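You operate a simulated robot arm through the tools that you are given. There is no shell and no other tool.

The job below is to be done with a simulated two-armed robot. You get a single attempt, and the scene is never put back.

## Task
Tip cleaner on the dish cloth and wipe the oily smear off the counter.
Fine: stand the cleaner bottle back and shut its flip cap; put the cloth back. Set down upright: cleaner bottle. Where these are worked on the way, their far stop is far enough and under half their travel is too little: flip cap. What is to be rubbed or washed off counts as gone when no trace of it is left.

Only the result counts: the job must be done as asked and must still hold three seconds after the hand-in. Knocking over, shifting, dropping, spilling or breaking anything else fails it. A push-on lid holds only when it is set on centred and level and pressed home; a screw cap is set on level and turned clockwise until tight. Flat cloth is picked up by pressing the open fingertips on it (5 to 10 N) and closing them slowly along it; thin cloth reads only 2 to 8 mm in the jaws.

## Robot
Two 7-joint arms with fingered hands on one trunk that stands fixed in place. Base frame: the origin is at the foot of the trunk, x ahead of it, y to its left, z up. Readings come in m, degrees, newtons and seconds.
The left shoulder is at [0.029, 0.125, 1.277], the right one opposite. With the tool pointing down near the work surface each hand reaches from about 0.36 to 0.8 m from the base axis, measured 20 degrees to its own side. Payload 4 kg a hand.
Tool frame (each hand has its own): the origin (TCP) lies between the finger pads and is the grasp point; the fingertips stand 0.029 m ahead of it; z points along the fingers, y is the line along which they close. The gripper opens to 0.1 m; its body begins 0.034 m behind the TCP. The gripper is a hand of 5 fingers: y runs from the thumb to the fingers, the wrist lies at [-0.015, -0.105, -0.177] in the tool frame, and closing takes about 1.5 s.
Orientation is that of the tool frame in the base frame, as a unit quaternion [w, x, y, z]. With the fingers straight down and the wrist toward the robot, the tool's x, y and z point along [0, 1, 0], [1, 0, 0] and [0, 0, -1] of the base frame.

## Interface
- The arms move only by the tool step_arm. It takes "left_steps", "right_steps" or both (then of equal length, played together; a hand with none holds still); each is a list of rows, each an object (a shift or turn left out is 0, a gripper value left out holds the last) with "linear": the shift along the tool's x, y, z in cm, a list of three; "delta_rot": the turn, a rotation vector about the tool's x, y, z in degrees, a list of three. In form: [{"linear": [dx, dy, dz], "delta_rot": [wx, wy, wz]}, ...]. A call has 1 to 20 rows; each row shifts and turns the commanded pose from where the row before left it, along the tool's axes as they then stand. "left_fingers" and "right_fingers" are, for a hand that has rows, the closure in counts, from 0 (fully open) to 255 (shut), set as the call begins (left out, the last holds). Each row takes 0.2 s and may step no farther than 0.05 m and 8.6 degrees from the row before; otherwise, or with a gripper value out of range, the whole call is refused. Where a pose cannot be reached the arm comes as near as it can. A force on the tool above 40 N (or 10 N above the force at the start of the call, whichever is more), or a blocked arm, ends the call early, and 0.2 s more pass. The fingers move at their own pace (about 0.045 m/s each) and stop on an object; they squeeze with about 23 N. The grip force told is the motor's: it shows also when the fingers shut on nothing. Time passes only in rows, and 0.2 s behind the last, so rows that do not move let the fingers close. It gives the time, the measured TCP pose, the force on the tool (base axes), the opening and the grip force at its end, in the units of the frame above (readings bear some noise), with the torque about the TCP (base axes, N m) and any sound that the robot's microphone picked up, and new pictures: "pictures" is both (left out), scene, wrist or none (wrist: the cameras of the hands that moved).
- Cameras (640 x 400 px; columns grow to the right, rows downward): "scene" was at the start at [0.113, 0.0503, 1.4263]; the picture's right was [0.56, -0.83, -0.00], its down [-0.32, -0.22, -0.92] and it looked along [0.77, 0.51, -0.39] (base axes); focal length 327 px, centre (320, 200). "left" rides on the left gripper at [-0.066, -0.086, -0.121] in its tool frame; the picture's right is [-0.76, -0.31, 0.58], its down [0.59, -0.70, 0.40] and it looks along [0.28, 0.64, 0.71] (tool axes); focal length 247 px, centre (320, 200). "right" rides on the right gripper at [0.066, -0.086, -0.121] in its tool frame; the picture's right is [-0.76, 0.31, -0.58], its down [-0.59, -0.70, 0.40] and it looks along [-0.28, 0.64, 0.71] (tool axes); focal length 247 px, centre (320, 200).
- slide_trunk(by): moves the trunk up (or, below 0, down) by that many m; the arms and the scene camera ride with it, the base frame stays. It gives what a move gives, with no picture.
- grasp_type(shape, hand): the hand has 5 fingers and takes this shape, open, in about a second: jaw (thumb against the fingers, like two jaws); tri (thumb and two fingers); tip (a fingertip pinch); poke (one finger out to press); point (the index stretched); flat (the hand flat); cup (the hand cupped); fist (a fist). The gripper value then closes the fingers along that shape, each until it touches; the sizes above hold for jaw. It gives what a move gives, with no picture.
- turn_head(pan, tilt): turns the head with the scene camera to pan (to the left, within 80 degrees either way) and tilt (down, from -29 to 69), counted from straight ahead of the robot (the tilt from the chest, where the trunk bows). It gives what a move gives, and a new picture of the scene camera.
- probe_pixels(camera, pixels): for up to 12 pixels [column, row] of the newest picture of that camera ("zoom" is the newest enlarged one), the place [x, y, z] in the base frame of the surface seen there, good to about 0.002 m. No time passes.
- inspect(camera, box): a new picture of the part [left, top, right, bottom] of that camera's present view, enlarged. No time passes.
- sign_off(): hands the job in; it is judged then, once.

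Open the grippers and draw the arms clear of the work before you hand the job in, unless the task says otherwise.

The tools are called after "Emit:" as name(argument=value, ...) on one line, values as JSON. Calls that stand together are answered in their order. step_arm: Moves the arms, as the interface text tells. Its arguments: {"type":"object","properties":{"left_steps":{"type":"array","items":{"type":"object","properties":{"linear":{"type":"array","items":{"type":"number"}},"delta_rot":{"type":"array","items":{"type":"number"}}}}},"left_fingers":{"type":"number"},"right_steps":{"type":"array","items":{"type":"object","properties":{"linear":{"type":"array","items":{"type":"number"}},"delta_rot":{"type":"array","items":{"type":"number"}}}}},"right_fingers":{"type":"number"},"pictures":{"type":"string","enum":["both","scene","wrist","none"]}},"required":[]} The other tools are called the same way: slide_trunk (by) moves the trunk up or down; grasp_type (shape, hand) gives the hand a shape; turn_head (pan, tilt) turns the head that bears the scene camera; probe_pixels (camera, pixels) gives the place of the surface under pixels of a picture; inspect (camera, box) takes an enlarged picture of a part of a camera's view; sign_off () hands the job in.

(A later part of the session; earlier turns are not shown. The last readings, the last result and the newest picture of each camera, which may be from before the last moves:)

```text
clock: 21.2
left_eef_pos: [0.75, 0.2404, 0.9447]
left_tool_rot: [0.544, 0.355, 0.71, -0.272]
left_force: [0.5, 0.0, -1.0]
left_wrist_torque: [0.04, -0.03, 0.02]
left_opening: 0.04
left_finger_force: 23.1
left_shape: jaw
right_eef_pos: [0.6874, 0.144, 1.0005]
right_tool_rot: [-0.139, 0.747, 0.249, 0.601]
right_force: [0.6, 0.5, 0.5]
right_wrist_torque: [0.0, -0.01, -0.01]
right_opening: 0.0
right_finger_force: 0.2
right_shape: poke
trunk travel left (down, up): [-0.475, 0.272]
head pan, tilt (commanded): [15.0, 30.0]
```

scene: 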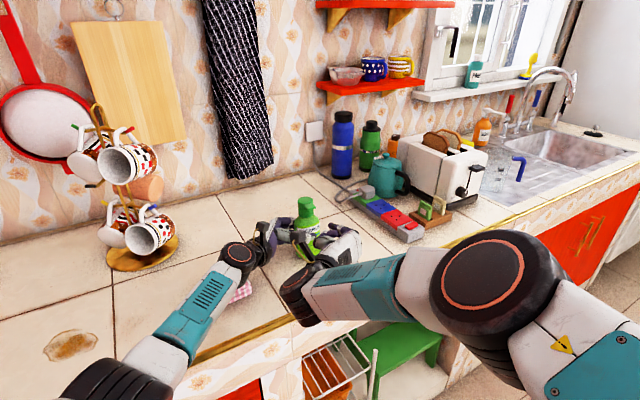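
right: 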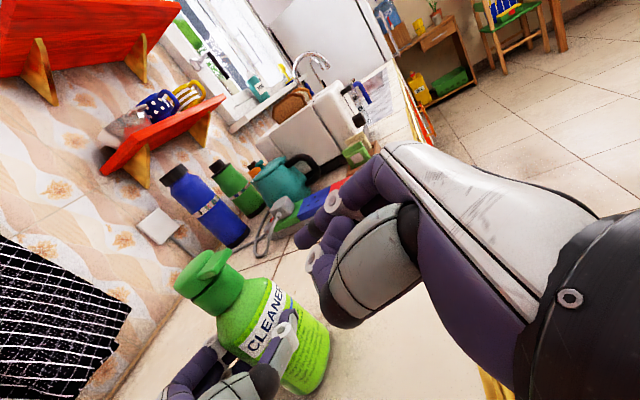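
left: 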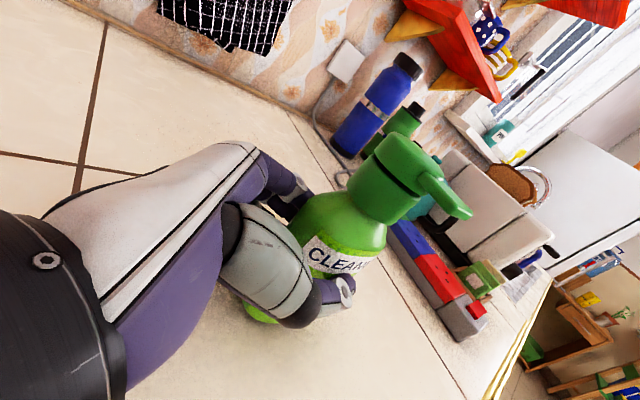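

The right hand reached (0.687,0.144,1.000), and the wrist view shows the tab at (205,262) and the index tip at (302,243). I zoom in from both cameras.

Emit:
inspect(camera="scene", box=[250, 180, 380, 290])

Emit:
inspect(camera="left", box=[240, 80, 560, 340])

Emit:
inspect(camera="right", box=[150, 180, 350, 380])

Emit:
probe_pixels(camera="zoom", pixels=[[225, 175], [250, 145], [180, 185], [208, 225], [175, 150], [455, 190], [490, 190], [510, 130], [530, 80], [480, 200], [440, 200]])

```text
3.64 times, centred on (315, 235) of scene
```

zoom: 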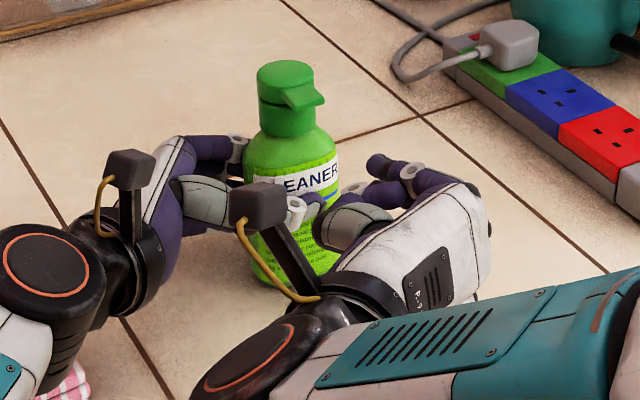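

```text
1.54 times, centred on (400, 210) of left
```

zoom: 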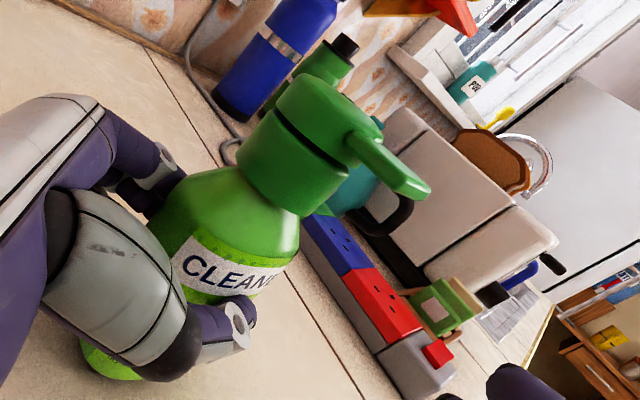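

```text
2.00 times, centred on (250, 280) of right
```

zoom: 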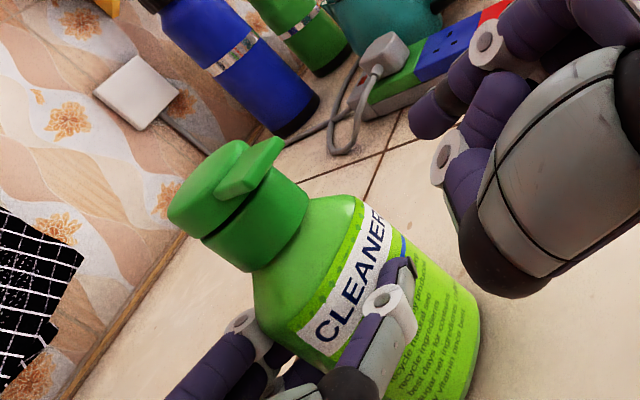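

```text
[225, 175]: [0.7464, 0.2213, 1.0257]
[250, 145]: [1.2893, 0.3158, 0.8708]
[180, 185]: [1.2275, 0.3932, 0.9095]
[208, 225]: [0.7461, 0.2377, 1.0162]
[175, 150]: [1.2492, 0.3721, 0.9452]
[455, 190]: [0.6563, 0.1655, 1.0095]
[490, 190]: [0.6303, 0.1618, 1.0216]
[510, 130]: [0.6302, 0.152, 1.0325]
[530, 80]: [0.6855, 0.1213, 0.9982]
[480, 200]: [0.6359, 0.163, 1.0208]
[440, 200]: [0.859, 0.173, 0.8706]
```

My pixel picks were slightly off the features. In this zoom the index tip is at about (425,115) and the tab runs from (225,185) to (278,150), so I probe those.

Emit:
probe_pixels(camera="zoom", pixels=[[425, 115], [440, 100], [415, 110], [435, 130], [465, 75], [485, 45], [272, 152], [252, 170], [235, 185], [228, 165], [200, 180], [180, 205]])

```text
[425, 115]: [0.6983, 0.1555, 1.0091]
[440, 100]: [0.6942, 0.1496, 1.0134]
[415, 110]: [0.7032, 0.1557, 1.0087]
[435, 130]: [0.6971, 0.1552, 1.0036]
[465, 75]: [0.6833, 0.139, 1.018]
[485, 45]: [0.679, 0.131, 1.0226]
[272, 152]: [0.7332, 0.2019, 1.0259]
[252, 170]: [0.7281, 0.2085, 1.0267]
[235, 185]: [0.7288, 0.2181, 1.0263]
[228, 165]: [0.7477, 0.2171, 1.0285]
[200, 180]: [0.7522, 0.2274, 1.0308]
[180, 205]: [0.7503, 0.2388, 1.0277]
```

The fingertip's top is at z≈1.009 and the tab underside about 1.021, so the height is right for sliding in under it. I check the left thumb's position at (385,300) and (402,268), and the lower right-hand fingers, for interference.

Emit:
probe_pixels(camera="zoom", pixels=[[385, 300], [402, 268], [410, 285], [370, 325], [345, 380], [395, 262], [450, 160], [480, 110], [465, 190], [500, 285]])

Emit:
inspect(camera="scene", box=[290, 190, 360, 250])

```text
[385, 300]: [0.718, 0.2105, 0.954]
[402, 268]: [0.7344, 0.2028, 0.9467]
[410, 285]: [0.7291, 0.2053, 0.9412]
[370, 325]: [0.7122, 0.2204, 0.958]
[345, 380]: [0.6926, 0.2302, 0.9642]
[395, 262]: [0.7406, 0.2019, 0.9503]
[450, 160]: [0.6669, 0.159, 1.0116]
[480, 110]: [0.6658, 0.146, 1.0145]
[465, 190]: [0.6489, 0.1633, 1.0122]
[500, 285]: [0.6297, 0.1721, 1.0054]
```

```text
6.67 times, centred on (325, 220) of scene
```

zoom: 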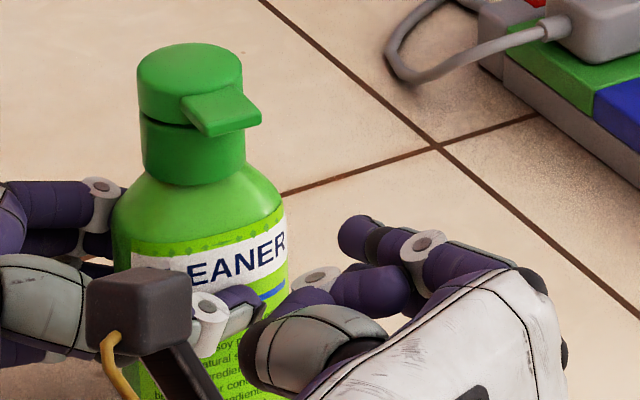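

The left thumb's top lies at about z=0.957, well below the right index and thumb near 1.0. I advance three quarters of the way under the tab and look.

Emit:
step_arm(right_steps=[{"linear": [0.35, -0.49, 1.21]}, {"linear": [0.35, -0.49, 1.21]}, {"linear": [0.35, -0.49, 1.21]}, {"linear": [0.35, -0.49, 1.21]}], pictures="both")

Emit:
inspect(camera="scene", box=[280, 180, 360, 250])

Emit:
inspect(camera="left", box=[340, 100, 500, 260])

Emit:
inspect(camera="right", box=[200, 150, 380, 330])

```text
clock: 22.2
left_eef_pos: [0.7497, 0.24, 0.9462]
left_tool_rot: [0.544, 0.355, 0.71, -0.272]
left_force: [0.2, 0.1, 0.8]
left_wrist_torque: [0.01, -0.06, -0.01]
left_opening: 0.0403
left_finger_force: 22.7
left_shape: jaw
right_eef_pos: [0.71, 0.1743, 1.0027]
right_tool_rot: [-0.138, 0.747, 0.25, 0.6]
right_force: [0.1, -0.1, -0.3]
right_wrist_torque: [0.01, -0.01, -0.03]
right_opening: 0.0
right_finger_force: 0.1
right_shape: poke
right hand out of reach, approached as far as the arm can: row 3, 4
trunk travel left (down, up): [-0.475, 0.272]
head pan, tilt (commanded): [15.0, 30.0]
```

scene: 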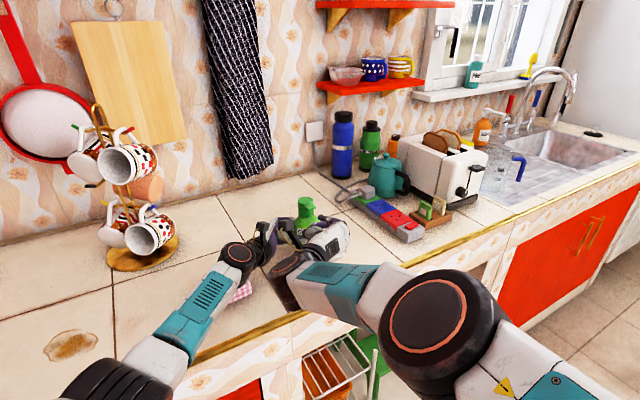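
right: 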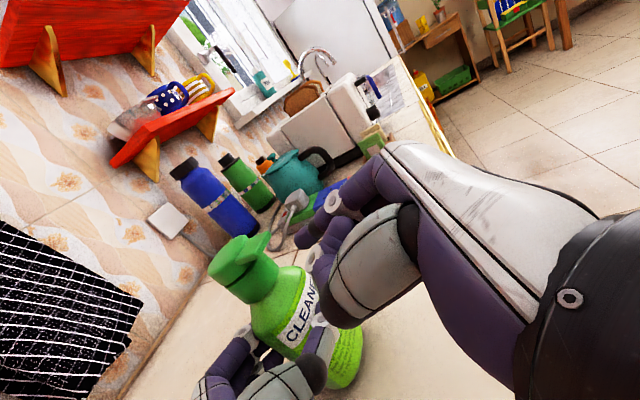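

```text
5.71 times, centred on (320, 215) of scene
```

zoom: 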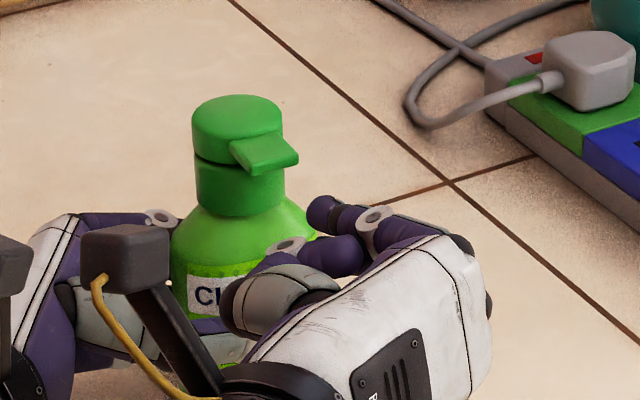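

```text
2.50 times, centred on (420, 180) of left
```

zoom: 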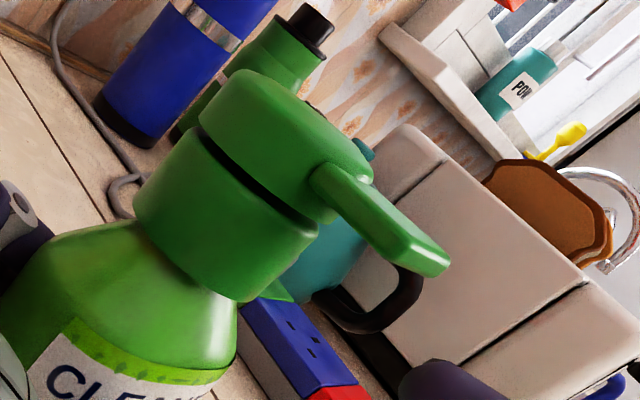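

```text
2.22 times, centred on (290, 240) of right
```

zoom: 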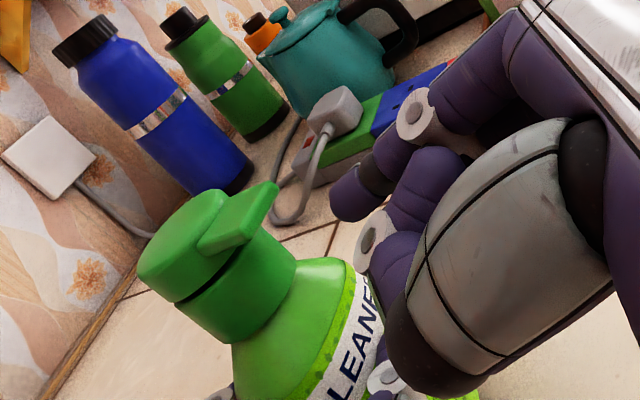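

The right arm again hits its limit at (0.710,0.174), about 3 cm short of the tab. I'll draw the right hand back and instead bring the bottle toward it with the left arm.

Emit:
step_arm(right_steps=[{"linear": [1.21, 1.01, -3.64]}, {"linear": [1.21, 1.01, -3.64]}, {"linear": [1.21, 1.01, -3.64]}, {"linear": [1.21, 1.01, -3.64]}, {"linear": [1.21, 1.01, -3.64]}, {"linear": [1.21, 1.01, -3.64]}, {"linear": [1.21, 1.01, -3.64]}], pictures="scene")

```text
clock: 23.8
left_eef_pos: [0.7492, 0.24, 0.9453]
left_tool_rot: [0.543, 0.356, 0.71, -0.273]
left_force: [0.1, 0.7, 0.4]
left_wrist_torque: [0.06, -0.03, 0.0]
left_opening: 0.04
left_finger_force: 23.0
left_shape: jaw
right_eef_pos: [0.5509, 0.006, 1.1534]
right_tool_rot: [-0.138, 0.748, 0.249, 0.6]
right_force: [-0.4, -0.8, 0.0]
right_wrist_torque: [-0.02, -0.02, -0.02]
right_opening: 0.0002
right_finger_force: 0.1
right_shape: poke
trunk travel left (down, up): [-0.475, 0.272]
head pan, tilt (commanded): [15.0, 30.0]
```

scene: 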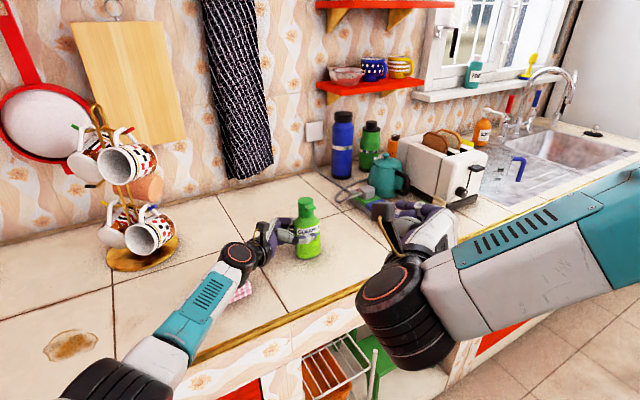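

The right hand is clear at (0.551,0.006,1.153). Now I lift the bottle straight up 5 cm and carry it, upright, about 16 cm toward the robot's middle and 7 cm higher.

Emit:
step_arm(left_steps=[{"linear": [-1.21, 0, -0.32]}, {"linear": [-1.21, 0, -0.32]}, {"linear": [-1.21, 0, -0.32]}, {"linear": [-1.21, 0, -0.32]}, {"linear": [-1.54, -3.04, 0.33]}, {"linear": [-1.54, -3.04, 0.33]}, {"linear": [-1.54, -3.04, 0.33]}, {"linear": [-1.54, -3.04, 0.33]}, {"linear": [-1.54, -3.04, 0.33]}], pictures="both")

```text
clock: 25.8
left_eef_pos: [0.6472, 0.1211, 1.0676]
left_tool_rot: [0.545, 0.355, 0.71, -0.27]
left_force: [0.5, 0.0, -3.6]
left_wrist_torque: [0.06, 0.02, 0.02]
left_opening: 0.0397
left_finger_force: 22.8
left_shape: jaw
right_eef_pos: [0.5503, 0.0078, 1.1547]
right_tool_rot: [-0.139, 0.747, 0.25, 0.6]
right_force: [-0.3, -0.8, 0.2]
right_wrist_torque: [0.02, 0.03, -0.01]
right_opening: 0.0004
right_finger_force: 0.0
right_shape: poke
trunk travel left (down, up): [-0.475, 0.272]
head pan, tilt (commanded): [15.0, 30.0]
```

scene: 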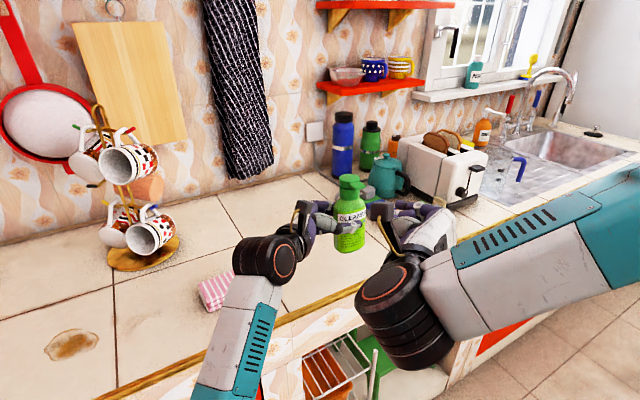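
left: 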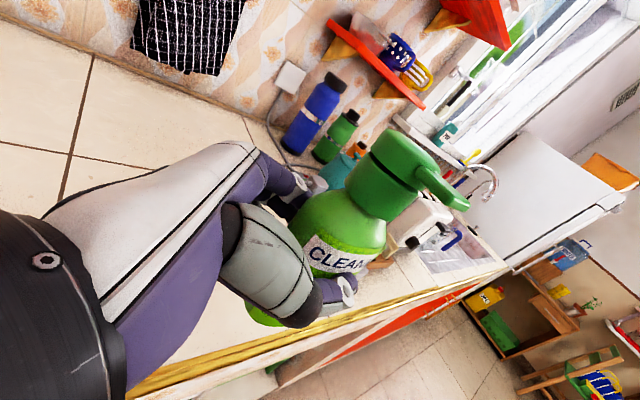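

The bottle is lifted with a steady grip and the cloth is untouched. I zoom in on the cap to locate the tab in its new place.

Emit:
inspect(camera="scene", box=[320, 165, 400, 255])

Emit:
inspect(camera="right", box=[160, 150, 360, 350])

Emit:
inspect(camera="left", box=[340, 110, 480, 230])

Emit:
probe_pixels(camera="left", pixels=[[405, 148], [385, 165], [425, 145], [372, 150], [432, 178], [458, 200], [445, 190], [380, 200], [462, 195]])

```text
4.44 times, centred on (360, 210) of scene
```

zoom: 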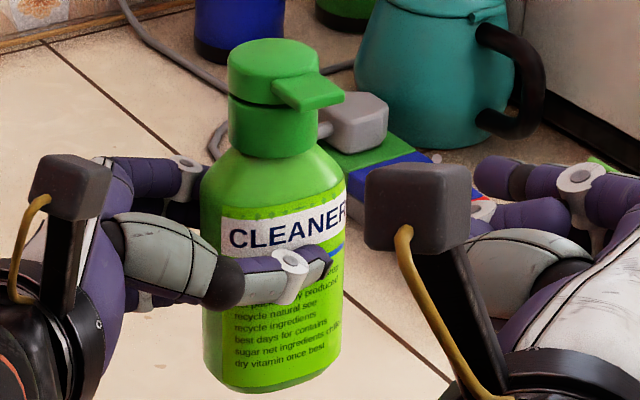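

```text
2.00 times, centred on (260, 250) of right
```

zoom: 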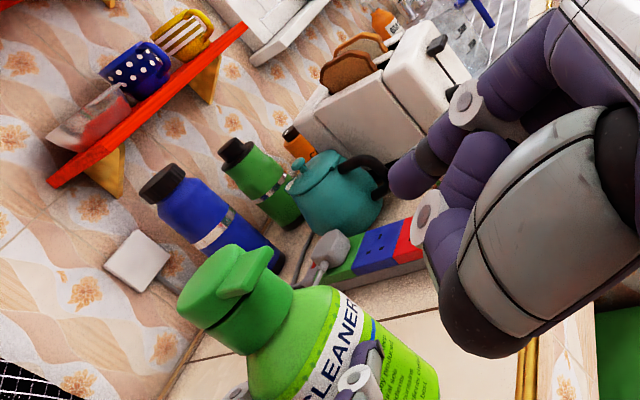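

```text
3.33 times, centred on (410, 170) of left
```

zoom: 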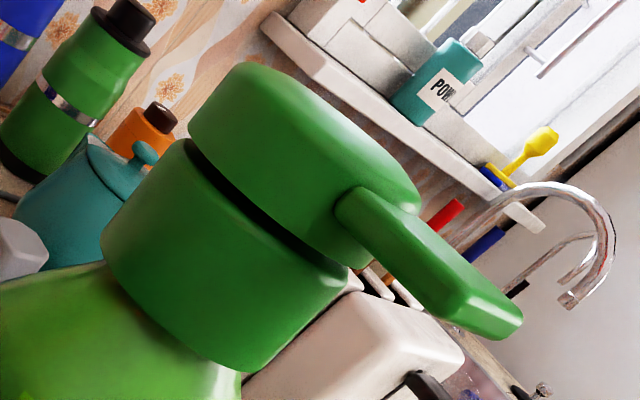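

```text
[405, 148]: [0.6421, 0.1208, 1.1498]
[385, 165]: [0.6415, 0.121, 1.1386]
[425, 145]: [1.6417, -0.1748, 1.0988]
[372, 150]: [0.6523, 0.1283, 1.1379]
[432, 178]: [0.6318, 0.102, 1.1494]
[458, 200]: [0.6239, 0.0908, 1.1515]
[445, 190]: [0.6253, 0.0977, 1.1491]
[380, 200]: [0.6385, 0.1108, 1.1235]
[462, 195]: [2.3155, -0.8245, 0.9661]
```

The tab's outer edge is now at about (0.6275,0.0905), with its top near z=1.149. I bring the right index to 5 cm short of it, just below the tab's underside.

Emit:
step_arm(right_steps=[{"linear": [-0.8, -0.47, 3.21]}, {"linear": [-0.8, -0.47, 3.21]}], pictures="both")

Emit:
inspect(camera="right", box=[180, 160, 340, 320])

Emit:
probe_pixels(camera="zoom", pixels=[[320, 200], [340, 190], [400, 160], [420, 190]])

```text
clock: 26.4
left_eef_pos: [0.651, 0.1196, 1.0668]
left_tool_rot: [0.544, 0.355, 0.709, -0.274]
left_force: [0.1, 0.5, -3.3]
left_wrist_torque: [0.04, 0.06, -0.01]
left_opening: 0.0399
left_finger_force: 23.2
left_shape: jaw
right_eef_pos: [0.5945, 0.0416, 1.1232]
right_tool_rot: [-0.139, 0.747, 0.25, 0.6]
right_force: [-0.1, -0.2, -0.5]
right_wrist_torque: [-0.03, 0.04, -0.01]
right_opening: 0.0
right_finger_force: 0.0
right_shape: poke
trunk travel left (down, up): [-0.475, 0.272]
head pan, tilt (commanded): [15.0, 30.0]
```

scene: 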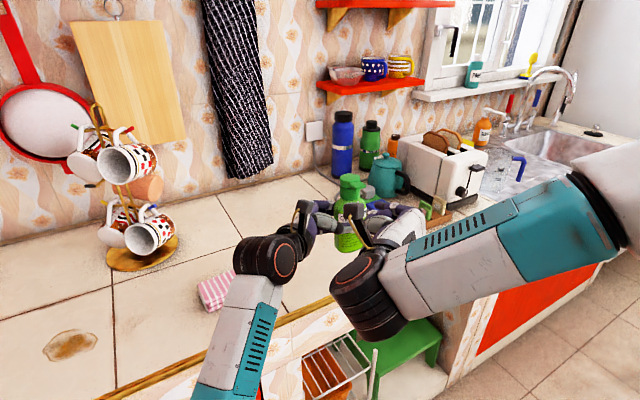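
right: 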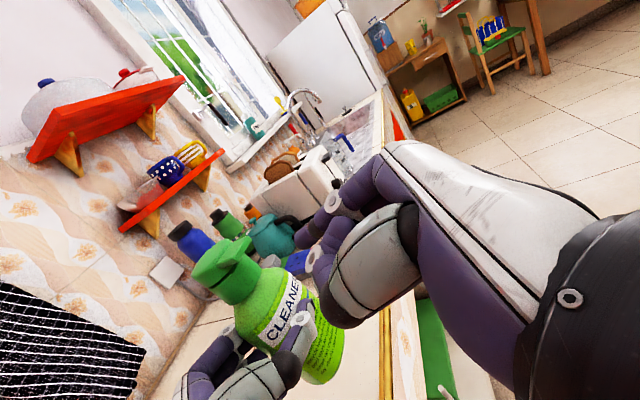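

```text
2.50 times, centred on (260, 240) of right
```

zoom: 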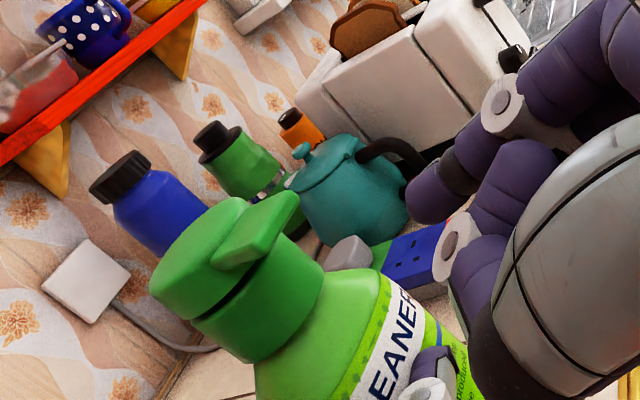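

```text
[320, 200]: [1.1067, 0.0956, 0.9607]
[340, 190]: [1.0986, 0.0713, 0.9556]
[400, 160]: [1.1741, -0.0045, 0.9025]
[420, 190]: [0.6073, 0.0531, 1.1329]
```

The index tip surface is at (0.607,0.053,1.133). I probe the tab itself along (288,203), (262,228) and (228,258) in this zoom to fix the final advance.

Emit:
probe_pixels(camera="zoom", pixels=[[288, 203], [275, 222], [262, 232], [240, 252], [222, 262], [255, 215], [230, 225], [410, 185], [430, 205], [450, 170], [190, 265]])

```text
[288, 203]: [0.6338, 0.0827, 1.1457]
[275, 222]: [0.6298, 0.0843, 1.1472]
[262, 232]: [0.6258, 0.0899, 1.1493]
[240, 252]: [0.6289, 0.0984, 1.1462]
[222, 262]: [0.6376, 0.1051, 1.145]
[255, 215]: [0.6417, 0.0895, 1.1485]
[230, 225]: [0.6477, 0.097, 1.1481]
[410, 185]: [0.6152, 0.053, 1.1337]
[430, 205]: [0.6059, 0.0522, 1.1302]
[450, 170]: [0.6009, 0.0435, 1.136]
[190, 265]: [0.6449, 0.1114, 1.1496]
```

The tab's outer edge is centred at (0.629,0.088), and the finger needs about 5 cm along its line to sit 1.1 cm under the tab. I slide it in, 2 mm lower for clearance.

Emit:
step_arm(right_steps=[{"linear": [0.28, -0.385, 1.16]}, {"linear": [0.28, -0.385, 1.16]}, {"linear": [0.28, -0.385, 1.16]}, {"linear": [0.28, -0.385, 1.16]}], pictures="both")

Emit:
inspect(camera="right", box=[220, 180, 340, 300])

Emit:
inspect(camera="left", box=[340, 110, 500, 270])

Emit:
inspect(camera="scene", box=[320, 165, 400, 245])

```text
clock: 27.4
left_eef_pos: [0.6499, 0.1182, 1.0668]
left_tool_rot: [0.545, 0.356, 0.709, -0.272]
left_force: [-0.4, 0.2, -3.5]
left_wrist_torque: [0.01, -0.01, 0.02]
left_opening: 0.0399
left_finger_force: 23.4
left_shape: jaw
right_eef_pos: [0.6253, 0.0795, 1.1212]
right_tool_rot: [-0.138, 0.748, 0.249, 0.6]
right_force: [0.1, 0.0, -0.3]
right_wrist_torque: [-0.01, 0.02, 0.04]
right_opening: 0.0003
right_finger_force: 0.1
right_shape: poke
trunk travel left (down, up): [-0.475, 0.272]
head pan, tilt (commanded): [15.0, 30.0]
```

scene: 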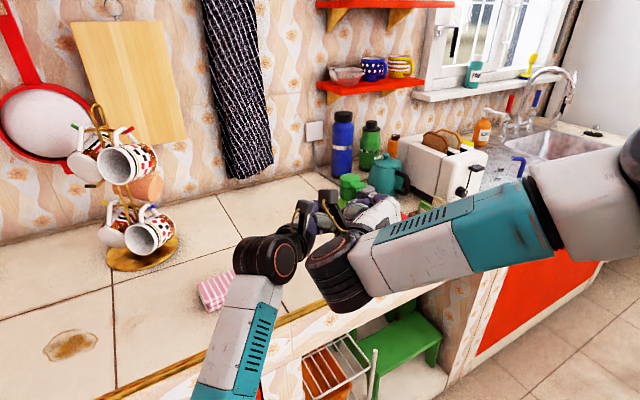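
right: 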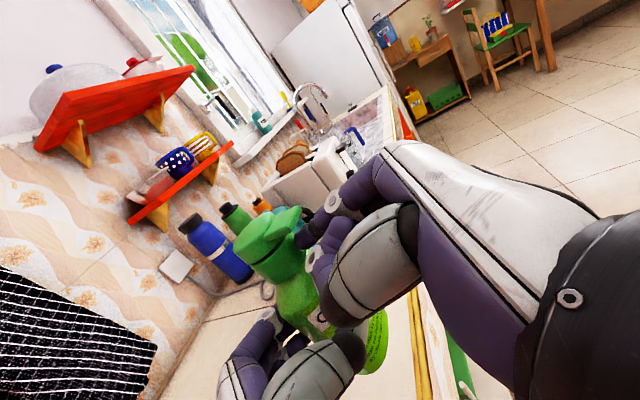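

```text
3.33 times, centred on (280, 240) of right
```

zoom: 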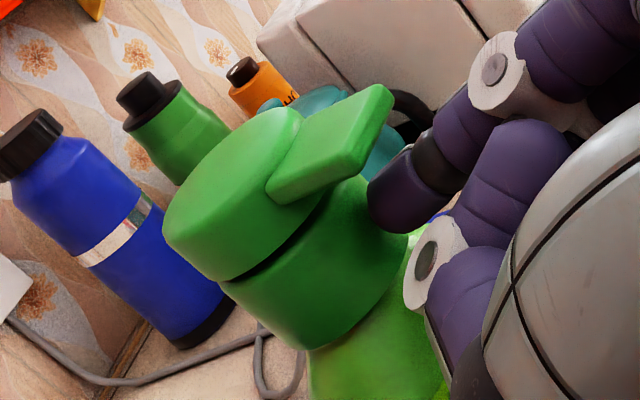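

```text
2.50 times, centred on (420, 190) of left
```

zoom: 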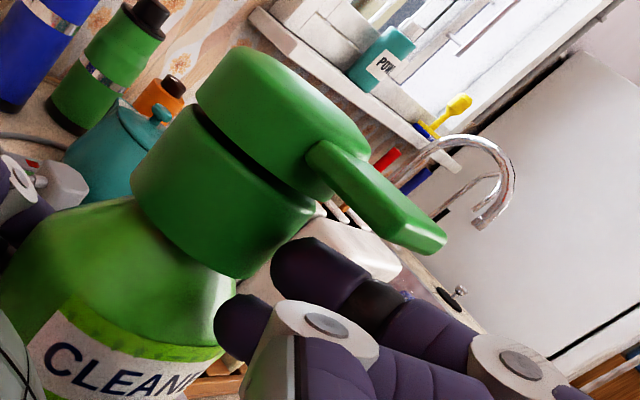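

```text
5.00 times, centred on (360, 205) of scene
```

zoom: 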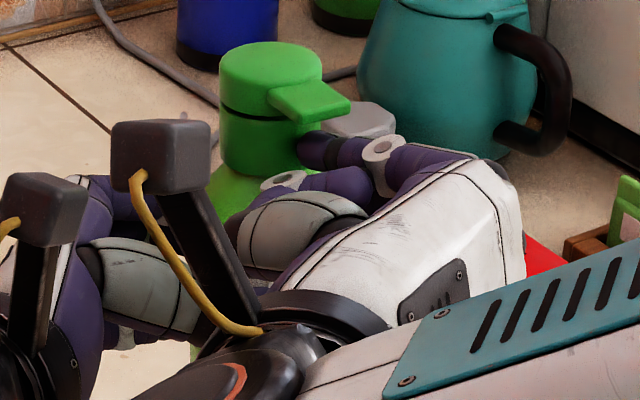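

All three views agree: the index lies under the tab with about 1 cm of gap. I lift slowly by 2 cm with a slight inward drift and watch the forces.

Emit:
step_arm(right_steps=[{"linear": [0.515, 0.04, 0]}, {"linear": [0.515, 0.04, 0]}, {"linear": [0.515, 0.04, 0]}, {"linear": [0.515, 0.04, 0]}], pictures="both")

Emit:
inspect(camera="left", box=[340, 110, 500, 270])

Emit:
inspect(camera="scene", box=[320, 165, 400, 245])

```text
clock: 28.4
left_eef_pos: [0.6505, 0.1197, 1.0662]
left_tool_rot: [0.544, 0.356, 0.709, -0.273]
left_force: [1.4, 1.0, -2.7]
left_wrist_torque: [-0.04, 0.06, 0.03]
left_opening: 0.0396
left_finger_force: 23.1
left_shape: jaw
right_eef_pos: [0.6295, 0.0819, 1.1407]
right_tool_rot: [-0.137, 0.748, 0.249, 0.6]
right_force: [-0.5, -1.1, -0.3]
right_wrist_torque: [-0.03, 0.02, -0.03]
right_opening: 0.0
right_finger_force: 0.0
right_shape: poke
trunk travel left (down, up): [-0.475, 0.272]
head pan, tilt (commanded): [15.0, 30.0]
```

scene: 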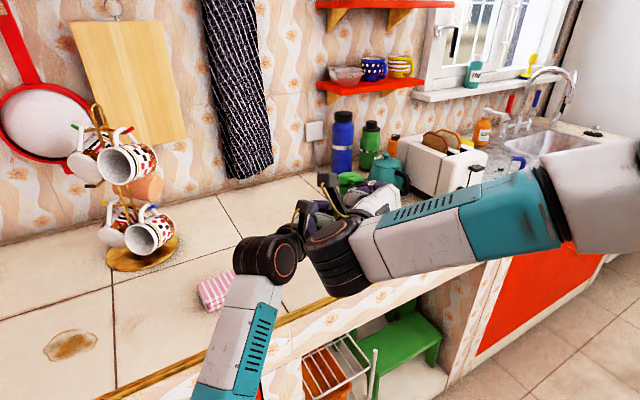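
right: 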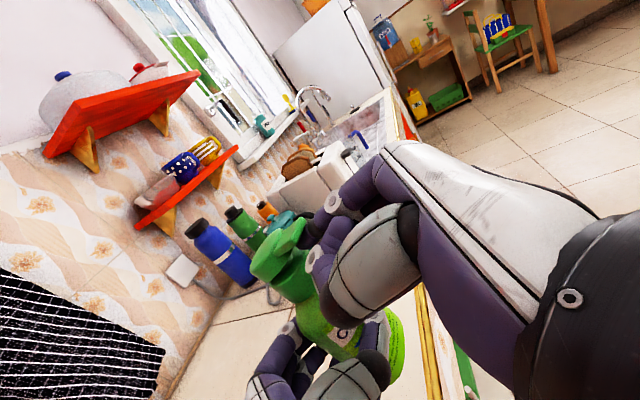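

```text
2.50 times, centred on (420, 190) of left
```

zoom: 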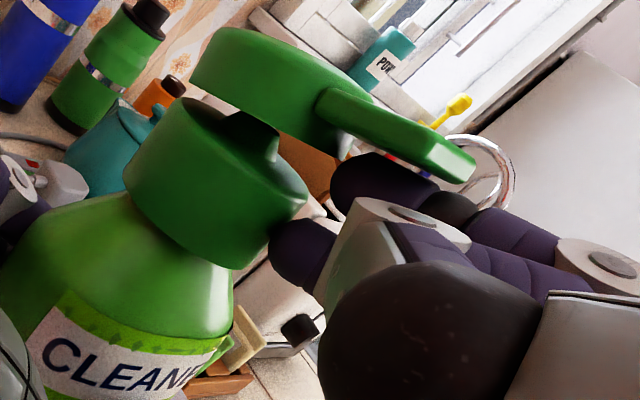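

```text
5.00 times, centred on (360, 205) of scene
```

zoom: 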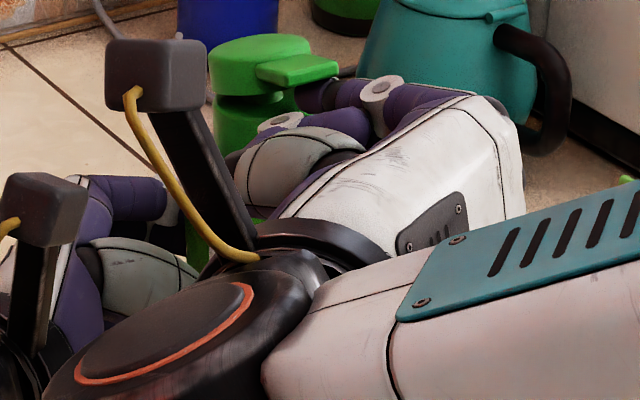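

The lid has come up roughly 25° with only about 1 N of force, and a nozzle cone shows beneath it. I continue along the arc: 2 cm more up and 1.6 cm inward.

Emit:
step_arm(right_steps=[{"linear": [0.58, 0.02, 0.26]}, {"linear": [0.58, 0.02, 0.26]}, {"linear": [0.58, 0.02, 0.26]}, {"linear": [0.58, 0.02, 0.26]}], pictures="both")

Emit:
inspect(camera="left", box=[340, 90, 500, 250])

Emit:
inspect(camera="scene", box=[320, 155, 400, 235])

```text
clock: 29.4
left_eef_pos: [0.6501, 0.1185, 1.0665]
left_tool_rot: [0.545, 0.355, 0.71, -0.272]
left_force: [0.4, -0.1, -3.3]
left_wrist_torque: [0.03, 0.06, 0.0]
left_opening: 0.0393
left_finger_force: 23.0
left_shape: jaw
right_eef_pos: [0.6441, 0.0921, 1.1597]
right_tool_rot: [-0.138, 0.748, 0.25, 0.6]
right_force: [-0.2, -0.5, -0.3]
right_wrist_torque: [0.01, 0.01, -0.02]
right_opening: 0.0004
right_finger_force: 0.1
right_shape: poke
trunk travel left (down, up): [-0.475, 0.272]
head pan, tilt (commanded): [15.0, 30.0]
```

scene: 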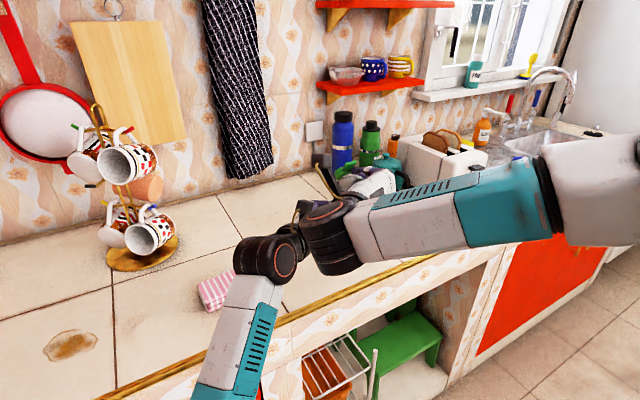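
right: 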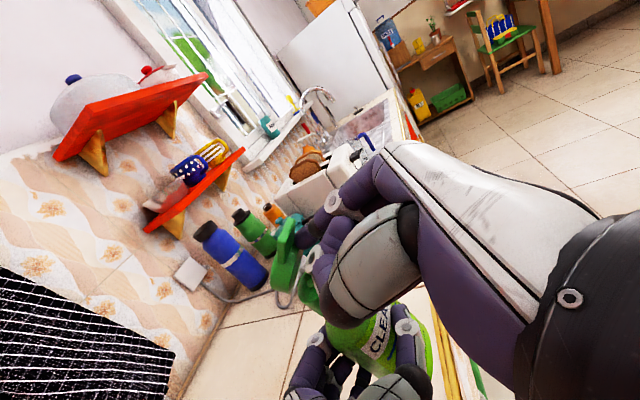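

```text
2.50 times, centred on (420, 170) of left
```

zoom: 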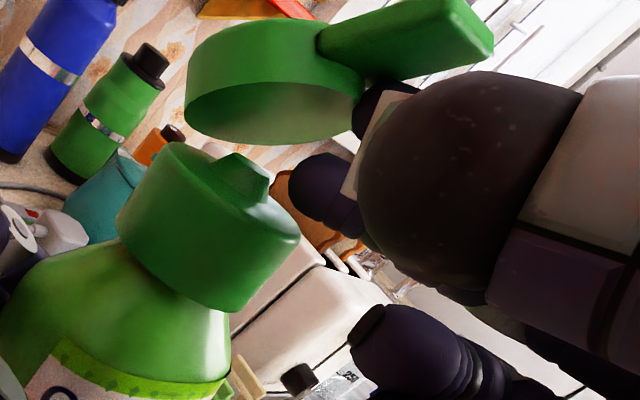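

```text
5.00 times, centred on (360, 195) of scene
```

zoom: 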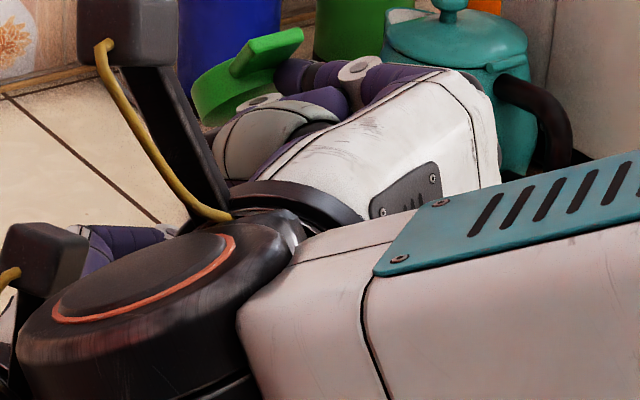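

The lid is now about 60° open, with the nozzle cone exposed below. I go a bit higher so the curled fingers clear the nozzle, then push the lid further inward.

Emit:
step_arm(right_steps=[{"linear": [0.557, 0.025, 0.168]}, {"linear": [0.557, 0.025, 0.168]}, {"linear": [0.295, -0.03, 0.543]}, {"linear": [0.295, -0.03, 0.543]}, {"linear": [0.295, -0.03, 0.543]}, {"linear": [0.295, -0.03, 0.543]}], pictures="both")

Emit:
inspect(camera="left", box=[340, 70, 520, 250])

Emit:
inspect(camera="right", box=[220, 180, 360, 320])

```text
clock: 30.8
left_eef_pos: [0.6501, 0.1208, 1.0685]
left_tool_rot: [0.544, 0.355, 0.71, -0.273]
left_force: [0.6, 0.6, -2.9]
left_wrist_torque: [-0.08, 0.14, 0.04]
left_opening: 0.0397
left_finger_force: 23.5
left_shape: jaw
right_eef_pos: [0.6669, 0.1082, 1.1751]
right_tool_rot: [-0.138, 0.748, 0.249, 0.599]
right_force: [-1.1, -1.4, -1.5]
right_wrist_torque: [-0.03, 0.04, 0.0]
right_opening: 0.0003
right_finger_force: 0.0
right_shape: poke
trunk travel left (down, up): [-0.475, 0.272]
head pan, tilt (commanded): [15.0, 30.0]
```

scene: 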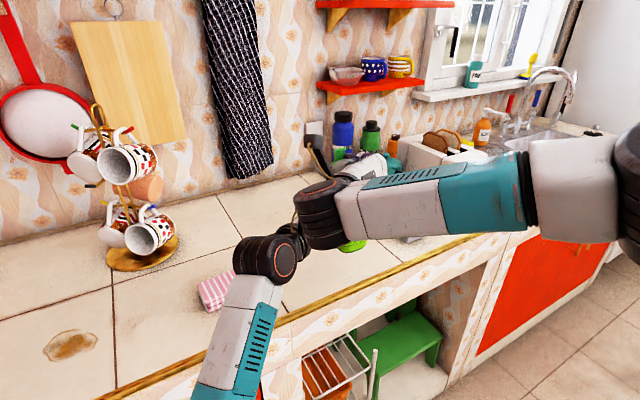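
right: 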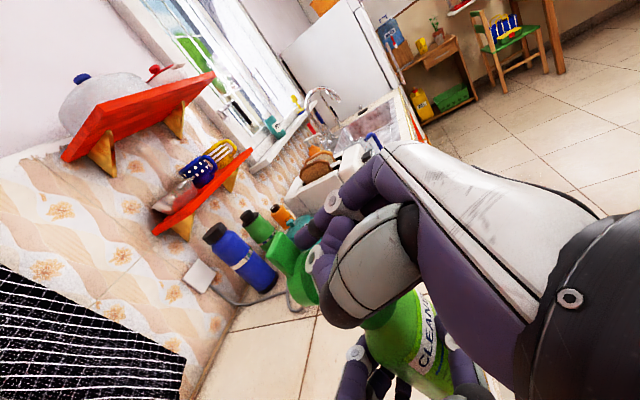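

```text
2.22 times, centred on (430, 160) of left
```

zoom: 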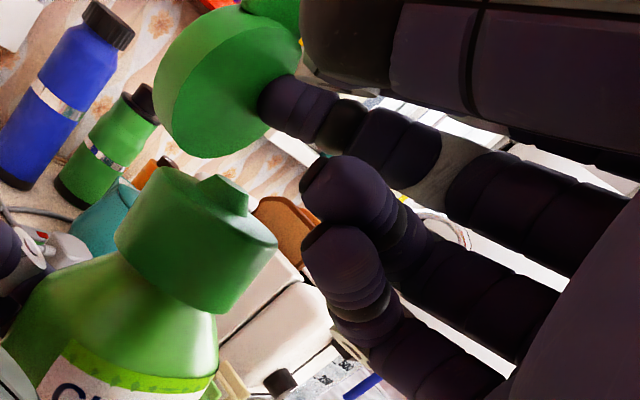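

```text
2.86 times, centred on (290, 250) of right
```

zoom: 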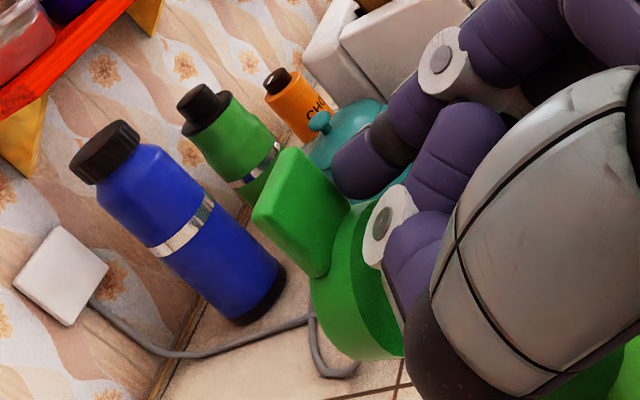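

The lid stands near 90° with the index pressing its inner face and forces still around 2 N. I push inward another 1.8 cm and watch for the stop.

Emit:
step_arm(right_steps=[{"linear": [0.15, -0.04, 0.58]}, {"linear": [0.15, -0.04, 0.58]}, {"linear": [0.15, -0.04, 0.58]}], pictures="both")

Emit:
inspect(camera="left", box=[340, 50, 540, 250])

Emit:
inspect(camera="right", box=[240, 200, 400, 360])

```text
clock: 31.7
left_eef_pos: [0.6514, 0.1245, 1.0634]
left_tool_rot: [0.543, 0.349, 0.713, -0.273]
left_force: [2.1, 0.7, -3.0]
left_wrist_torque: [-0.08, 0.18, 0.05]
left_opening: 0.0395
left_finger_force: 22.6
left_shape: jaw
right_eef_pos: [0.6818, 0.1185, 1.1761]
right_tool_rot: [-0.138, 0.748, 0.249, 0.599]
right_force: [-1.5, -1.2, 0.2]
right_wrist_torque: [-0.03, 0.02, 0.0]
right_opening: 0.0003
right_finger_force: 0.0
right_shape: poke
trunk travel left (down, up): [-0.475, 0.272]
head pan, tilt (commanded): [15.0, 30.0]
stopped in row 3 (left hand): the force on the tool passed its limit at 42 N (the readings are from after the stop); the commanded pose is now the measured one
```

scene: 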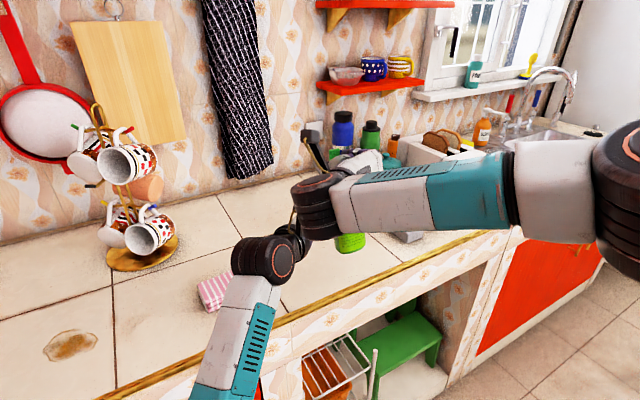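
right: 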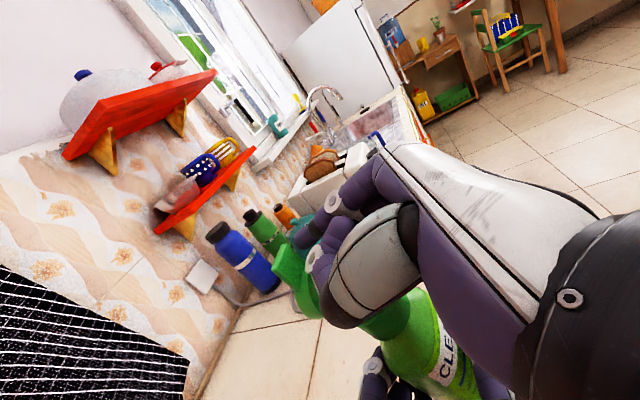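

```text
2.00 times, centred on (440, 150) of left
```

zoom: 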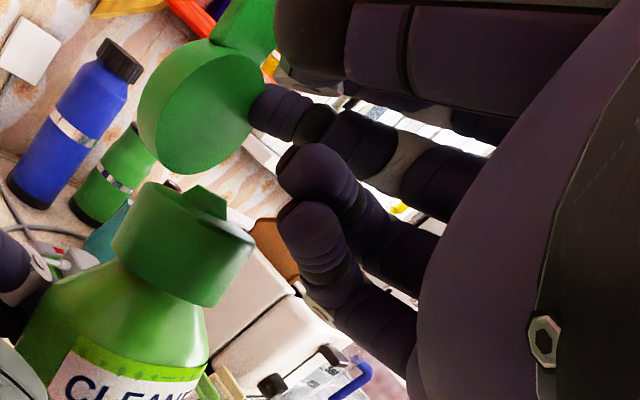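

```text
2.50 times, centred on (320, 280) of right
```

zoom: 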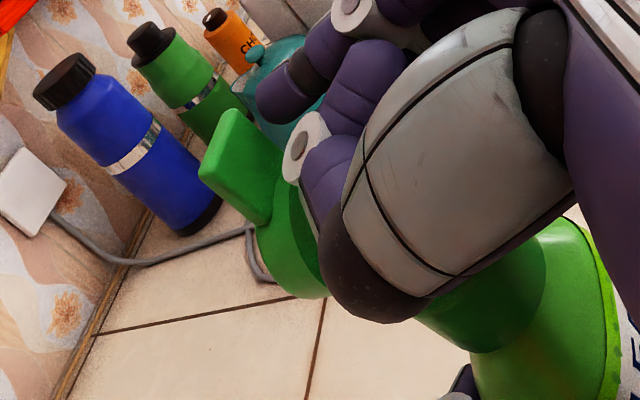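

The left hand briefly felt 42 N as the two wrists met, so I stop pushing; the lid stands about 100° open. I back the right hand out along the way it came and then away to the right.

Emit:
step_arm(right_steps=[{"linear": [-0.15, 0.04, -0.58]}, {"linear": [-0.15, 0.04, -0.58]}, {"linear": [0, 0.5, -2.0]}, {"linear": [0, 1.0, -2.5]}, {"linear": [0, 2.0, -3.5]}, {"linear": [0, 2.0, -3.5]}], pictures="both")

Emit:
inspect(camera="left", box=[320, 50, 520, 250])

Emit:
inspect(camera="right", box=[200, 180, 400, 380])

Emit:
inspect(camera="scene", box=[290, 140, 400, 270])

```text
clock: 33.1
left_eef_pos: [0.6517, 0.1232, 1.0645]
left_tool_rot: [0.544, 0.35, 0.712, -0.273]
left_force: [-0.5, -0.2, -3.1]
left_wrist_torque: [0.07, 0.01, 0.03]
left_opening: 0.0396
left_finger_force: 22.5
left_shape: jaw
right_eef_pos: [0.6035, 0.0087, 1.2098]
right_tool_rot: [-0.138, 0.748, 0.248, 0.6]
right_force: [0.4, 0.4, 0.1]
right_wrist_torque: [0.0, -0.05, -0.01]
right_opening: 0.0
right_finger_force: 0.1
right_shape: poke
trunk travel left (down, up): [-0.475, 0.272]
head pan, tilt (commanded): [15.0, 30.0]
```

scene: 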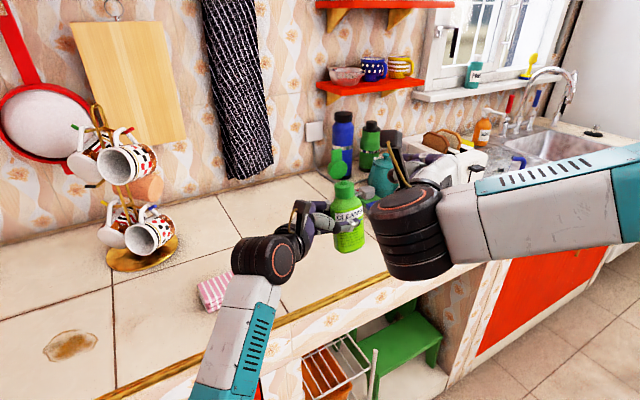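
right: 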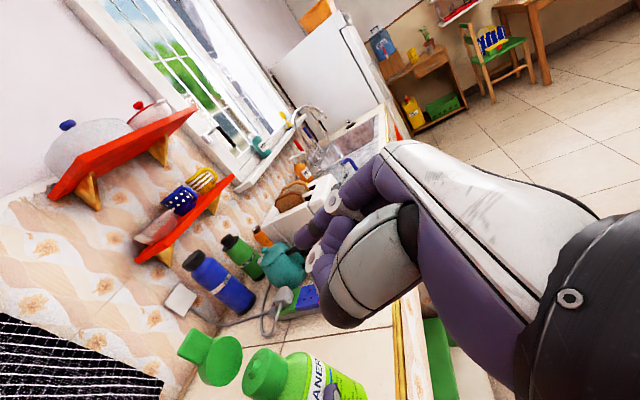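

```text
2.00 times, centred on (420, 150) of left
```

zoom: 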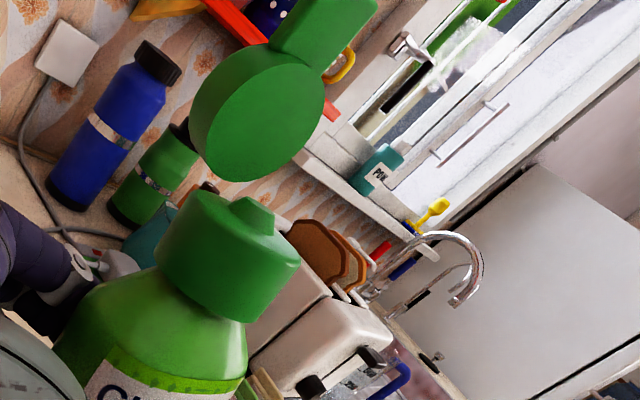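

```text
2.00 times, centred on (300, 280) of right
```

zoom: 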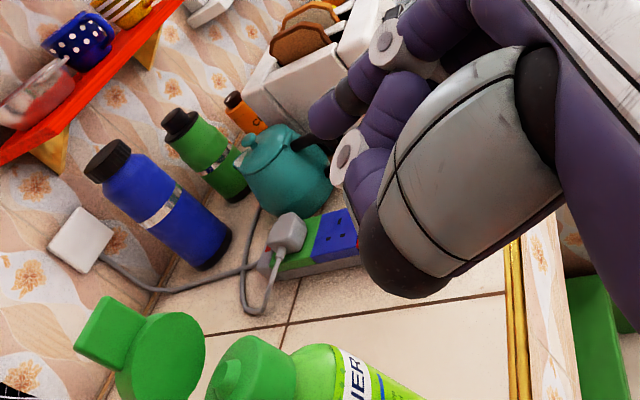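

```text
3.08 times, centred on (345, 205) of scene
```

zoom: 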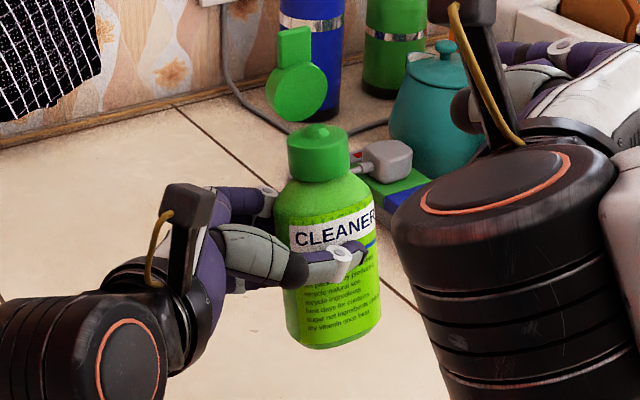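

The cap stays wide open, with the lid disc standing behind the neck at (297,90) in the newest zoom. I probe the lid and nozzle to measure its angle.

Emit:
probe_pixels(camera="zoom", pixels=[[293, 40], [293, 60], [297, 85], [300, 112], [318, 132], [300, 145], [340, 145], [320, 170], [280, 95], [318, 90]])

```text
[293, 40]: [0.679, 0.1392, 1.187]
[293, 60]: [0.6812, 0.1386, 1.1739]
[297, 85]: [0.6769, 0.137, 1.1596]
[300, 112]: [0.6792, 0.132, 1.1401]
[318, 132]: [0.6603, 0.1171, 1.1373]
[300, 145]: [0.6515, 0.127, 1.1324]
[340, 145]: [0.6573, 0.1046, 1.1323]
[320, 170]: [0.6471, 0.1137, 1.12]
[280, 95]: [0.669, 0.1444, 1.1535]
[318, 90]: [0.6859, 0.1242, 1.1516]
```

The lid stands vertical, about 90–95° open, and the nozzle tip is near (0.660,0.118,1.137). I'll tip the bottle sideways so gravity can't swing the lid shut, so I first carry it upright to above the cloth and clear the right arm.

Emit:
step_arm(left_steps=[{"linear": [0.93, 1.04, -3.5]}, {"linear": [0.93, 1.04, -3.5]}, {"linear": [0.93, 1.04, -3.5]}, {"linear": [0.93, 1.04, -3.5]}, {"linear": [0.93, 1.04, -3.5]}, {"linear": [0.93, 1.04, -3.5]}, {"linear": [0.93, 1.04, -3.5]}], right_steps=[{"linear": [0, 1.0, -1.0]}, {"linear": [0, 1.0, -1.0]}, {"linear": [0, 1.0, -1.0]}, {"linear": [0, 1.0, -1.0]}, {"linear": [0, 1.0, -1.0]}, {"linear": [0, 1.0, -1.0]}, {"linear": [0, 1.0, -1.0]}], pictures="none")

Emit:
turn_head(pan=35, tilt=38)

```text
clock: 34.7
left_eef_pos: [0.554, 0.3695, 1.0656]
left_tool_rot: [0.544, 0.349, 0.712, -0.274]
left_force: [-0.5, -0.4, -3.1]
left_wrist_torque: [0.05, 0.01, 0.01]
left_opening: 0.0396
left_finger_force: 22.8
left_shape: jaw
right_eef_pos: [0.5849, -0.0895, 1.2331]
right_tool_rot: [-0.139, 0.747, 0.25, 0.6]
right_force: [-0.5, -0.1, 0.8]
right_wrist_torque: [0.01, -0.02, -0.03]
right_opening: 0.0
right_finger_force: 0.0
right_shape: poke
trunk travel left (down, up): [-0.475, 0.272]
head pan, tilt (commanded): [15.0, 30.0]
```

```text
clock: 35.5
left_eef_pos: [0.5548, 0.3688, 1.0657]
left_tool_rot: [0.544, 0.349, 0.712, -0.273]
left_force: [0.0, 0.6, -3.9]
left_wrist_torque: [0.06, 0.05, 0.04]
left_opening: 0.0394
left_finger_force: 22.9
left_shape: jaw
right_eef_pos: [0.5869, -0.0872, 1.2326]
right_tool_rot: [-0.138, 0.748, 0.249, 0.599]
right_force: [0.4, 0.2, 0.1]
right_wrist_torque: [-0.02, 0.0, -0.03]
right_opening: 0.0
right_finger_force: 0.0
right_shape: poke
trunk travel left (down, up): [-0.475, 0.272]
head pan, tilt (commanded): [35.0, 38.0]
```

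scene: 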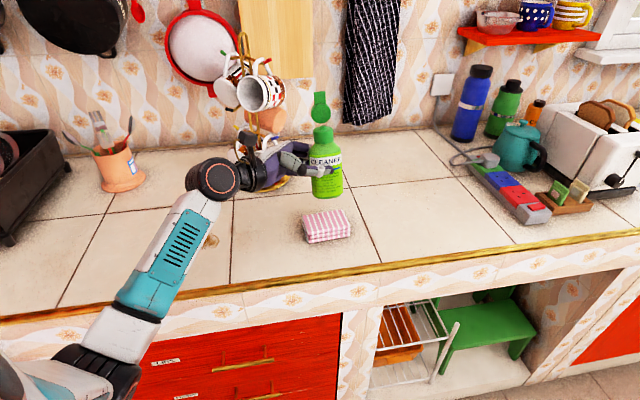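

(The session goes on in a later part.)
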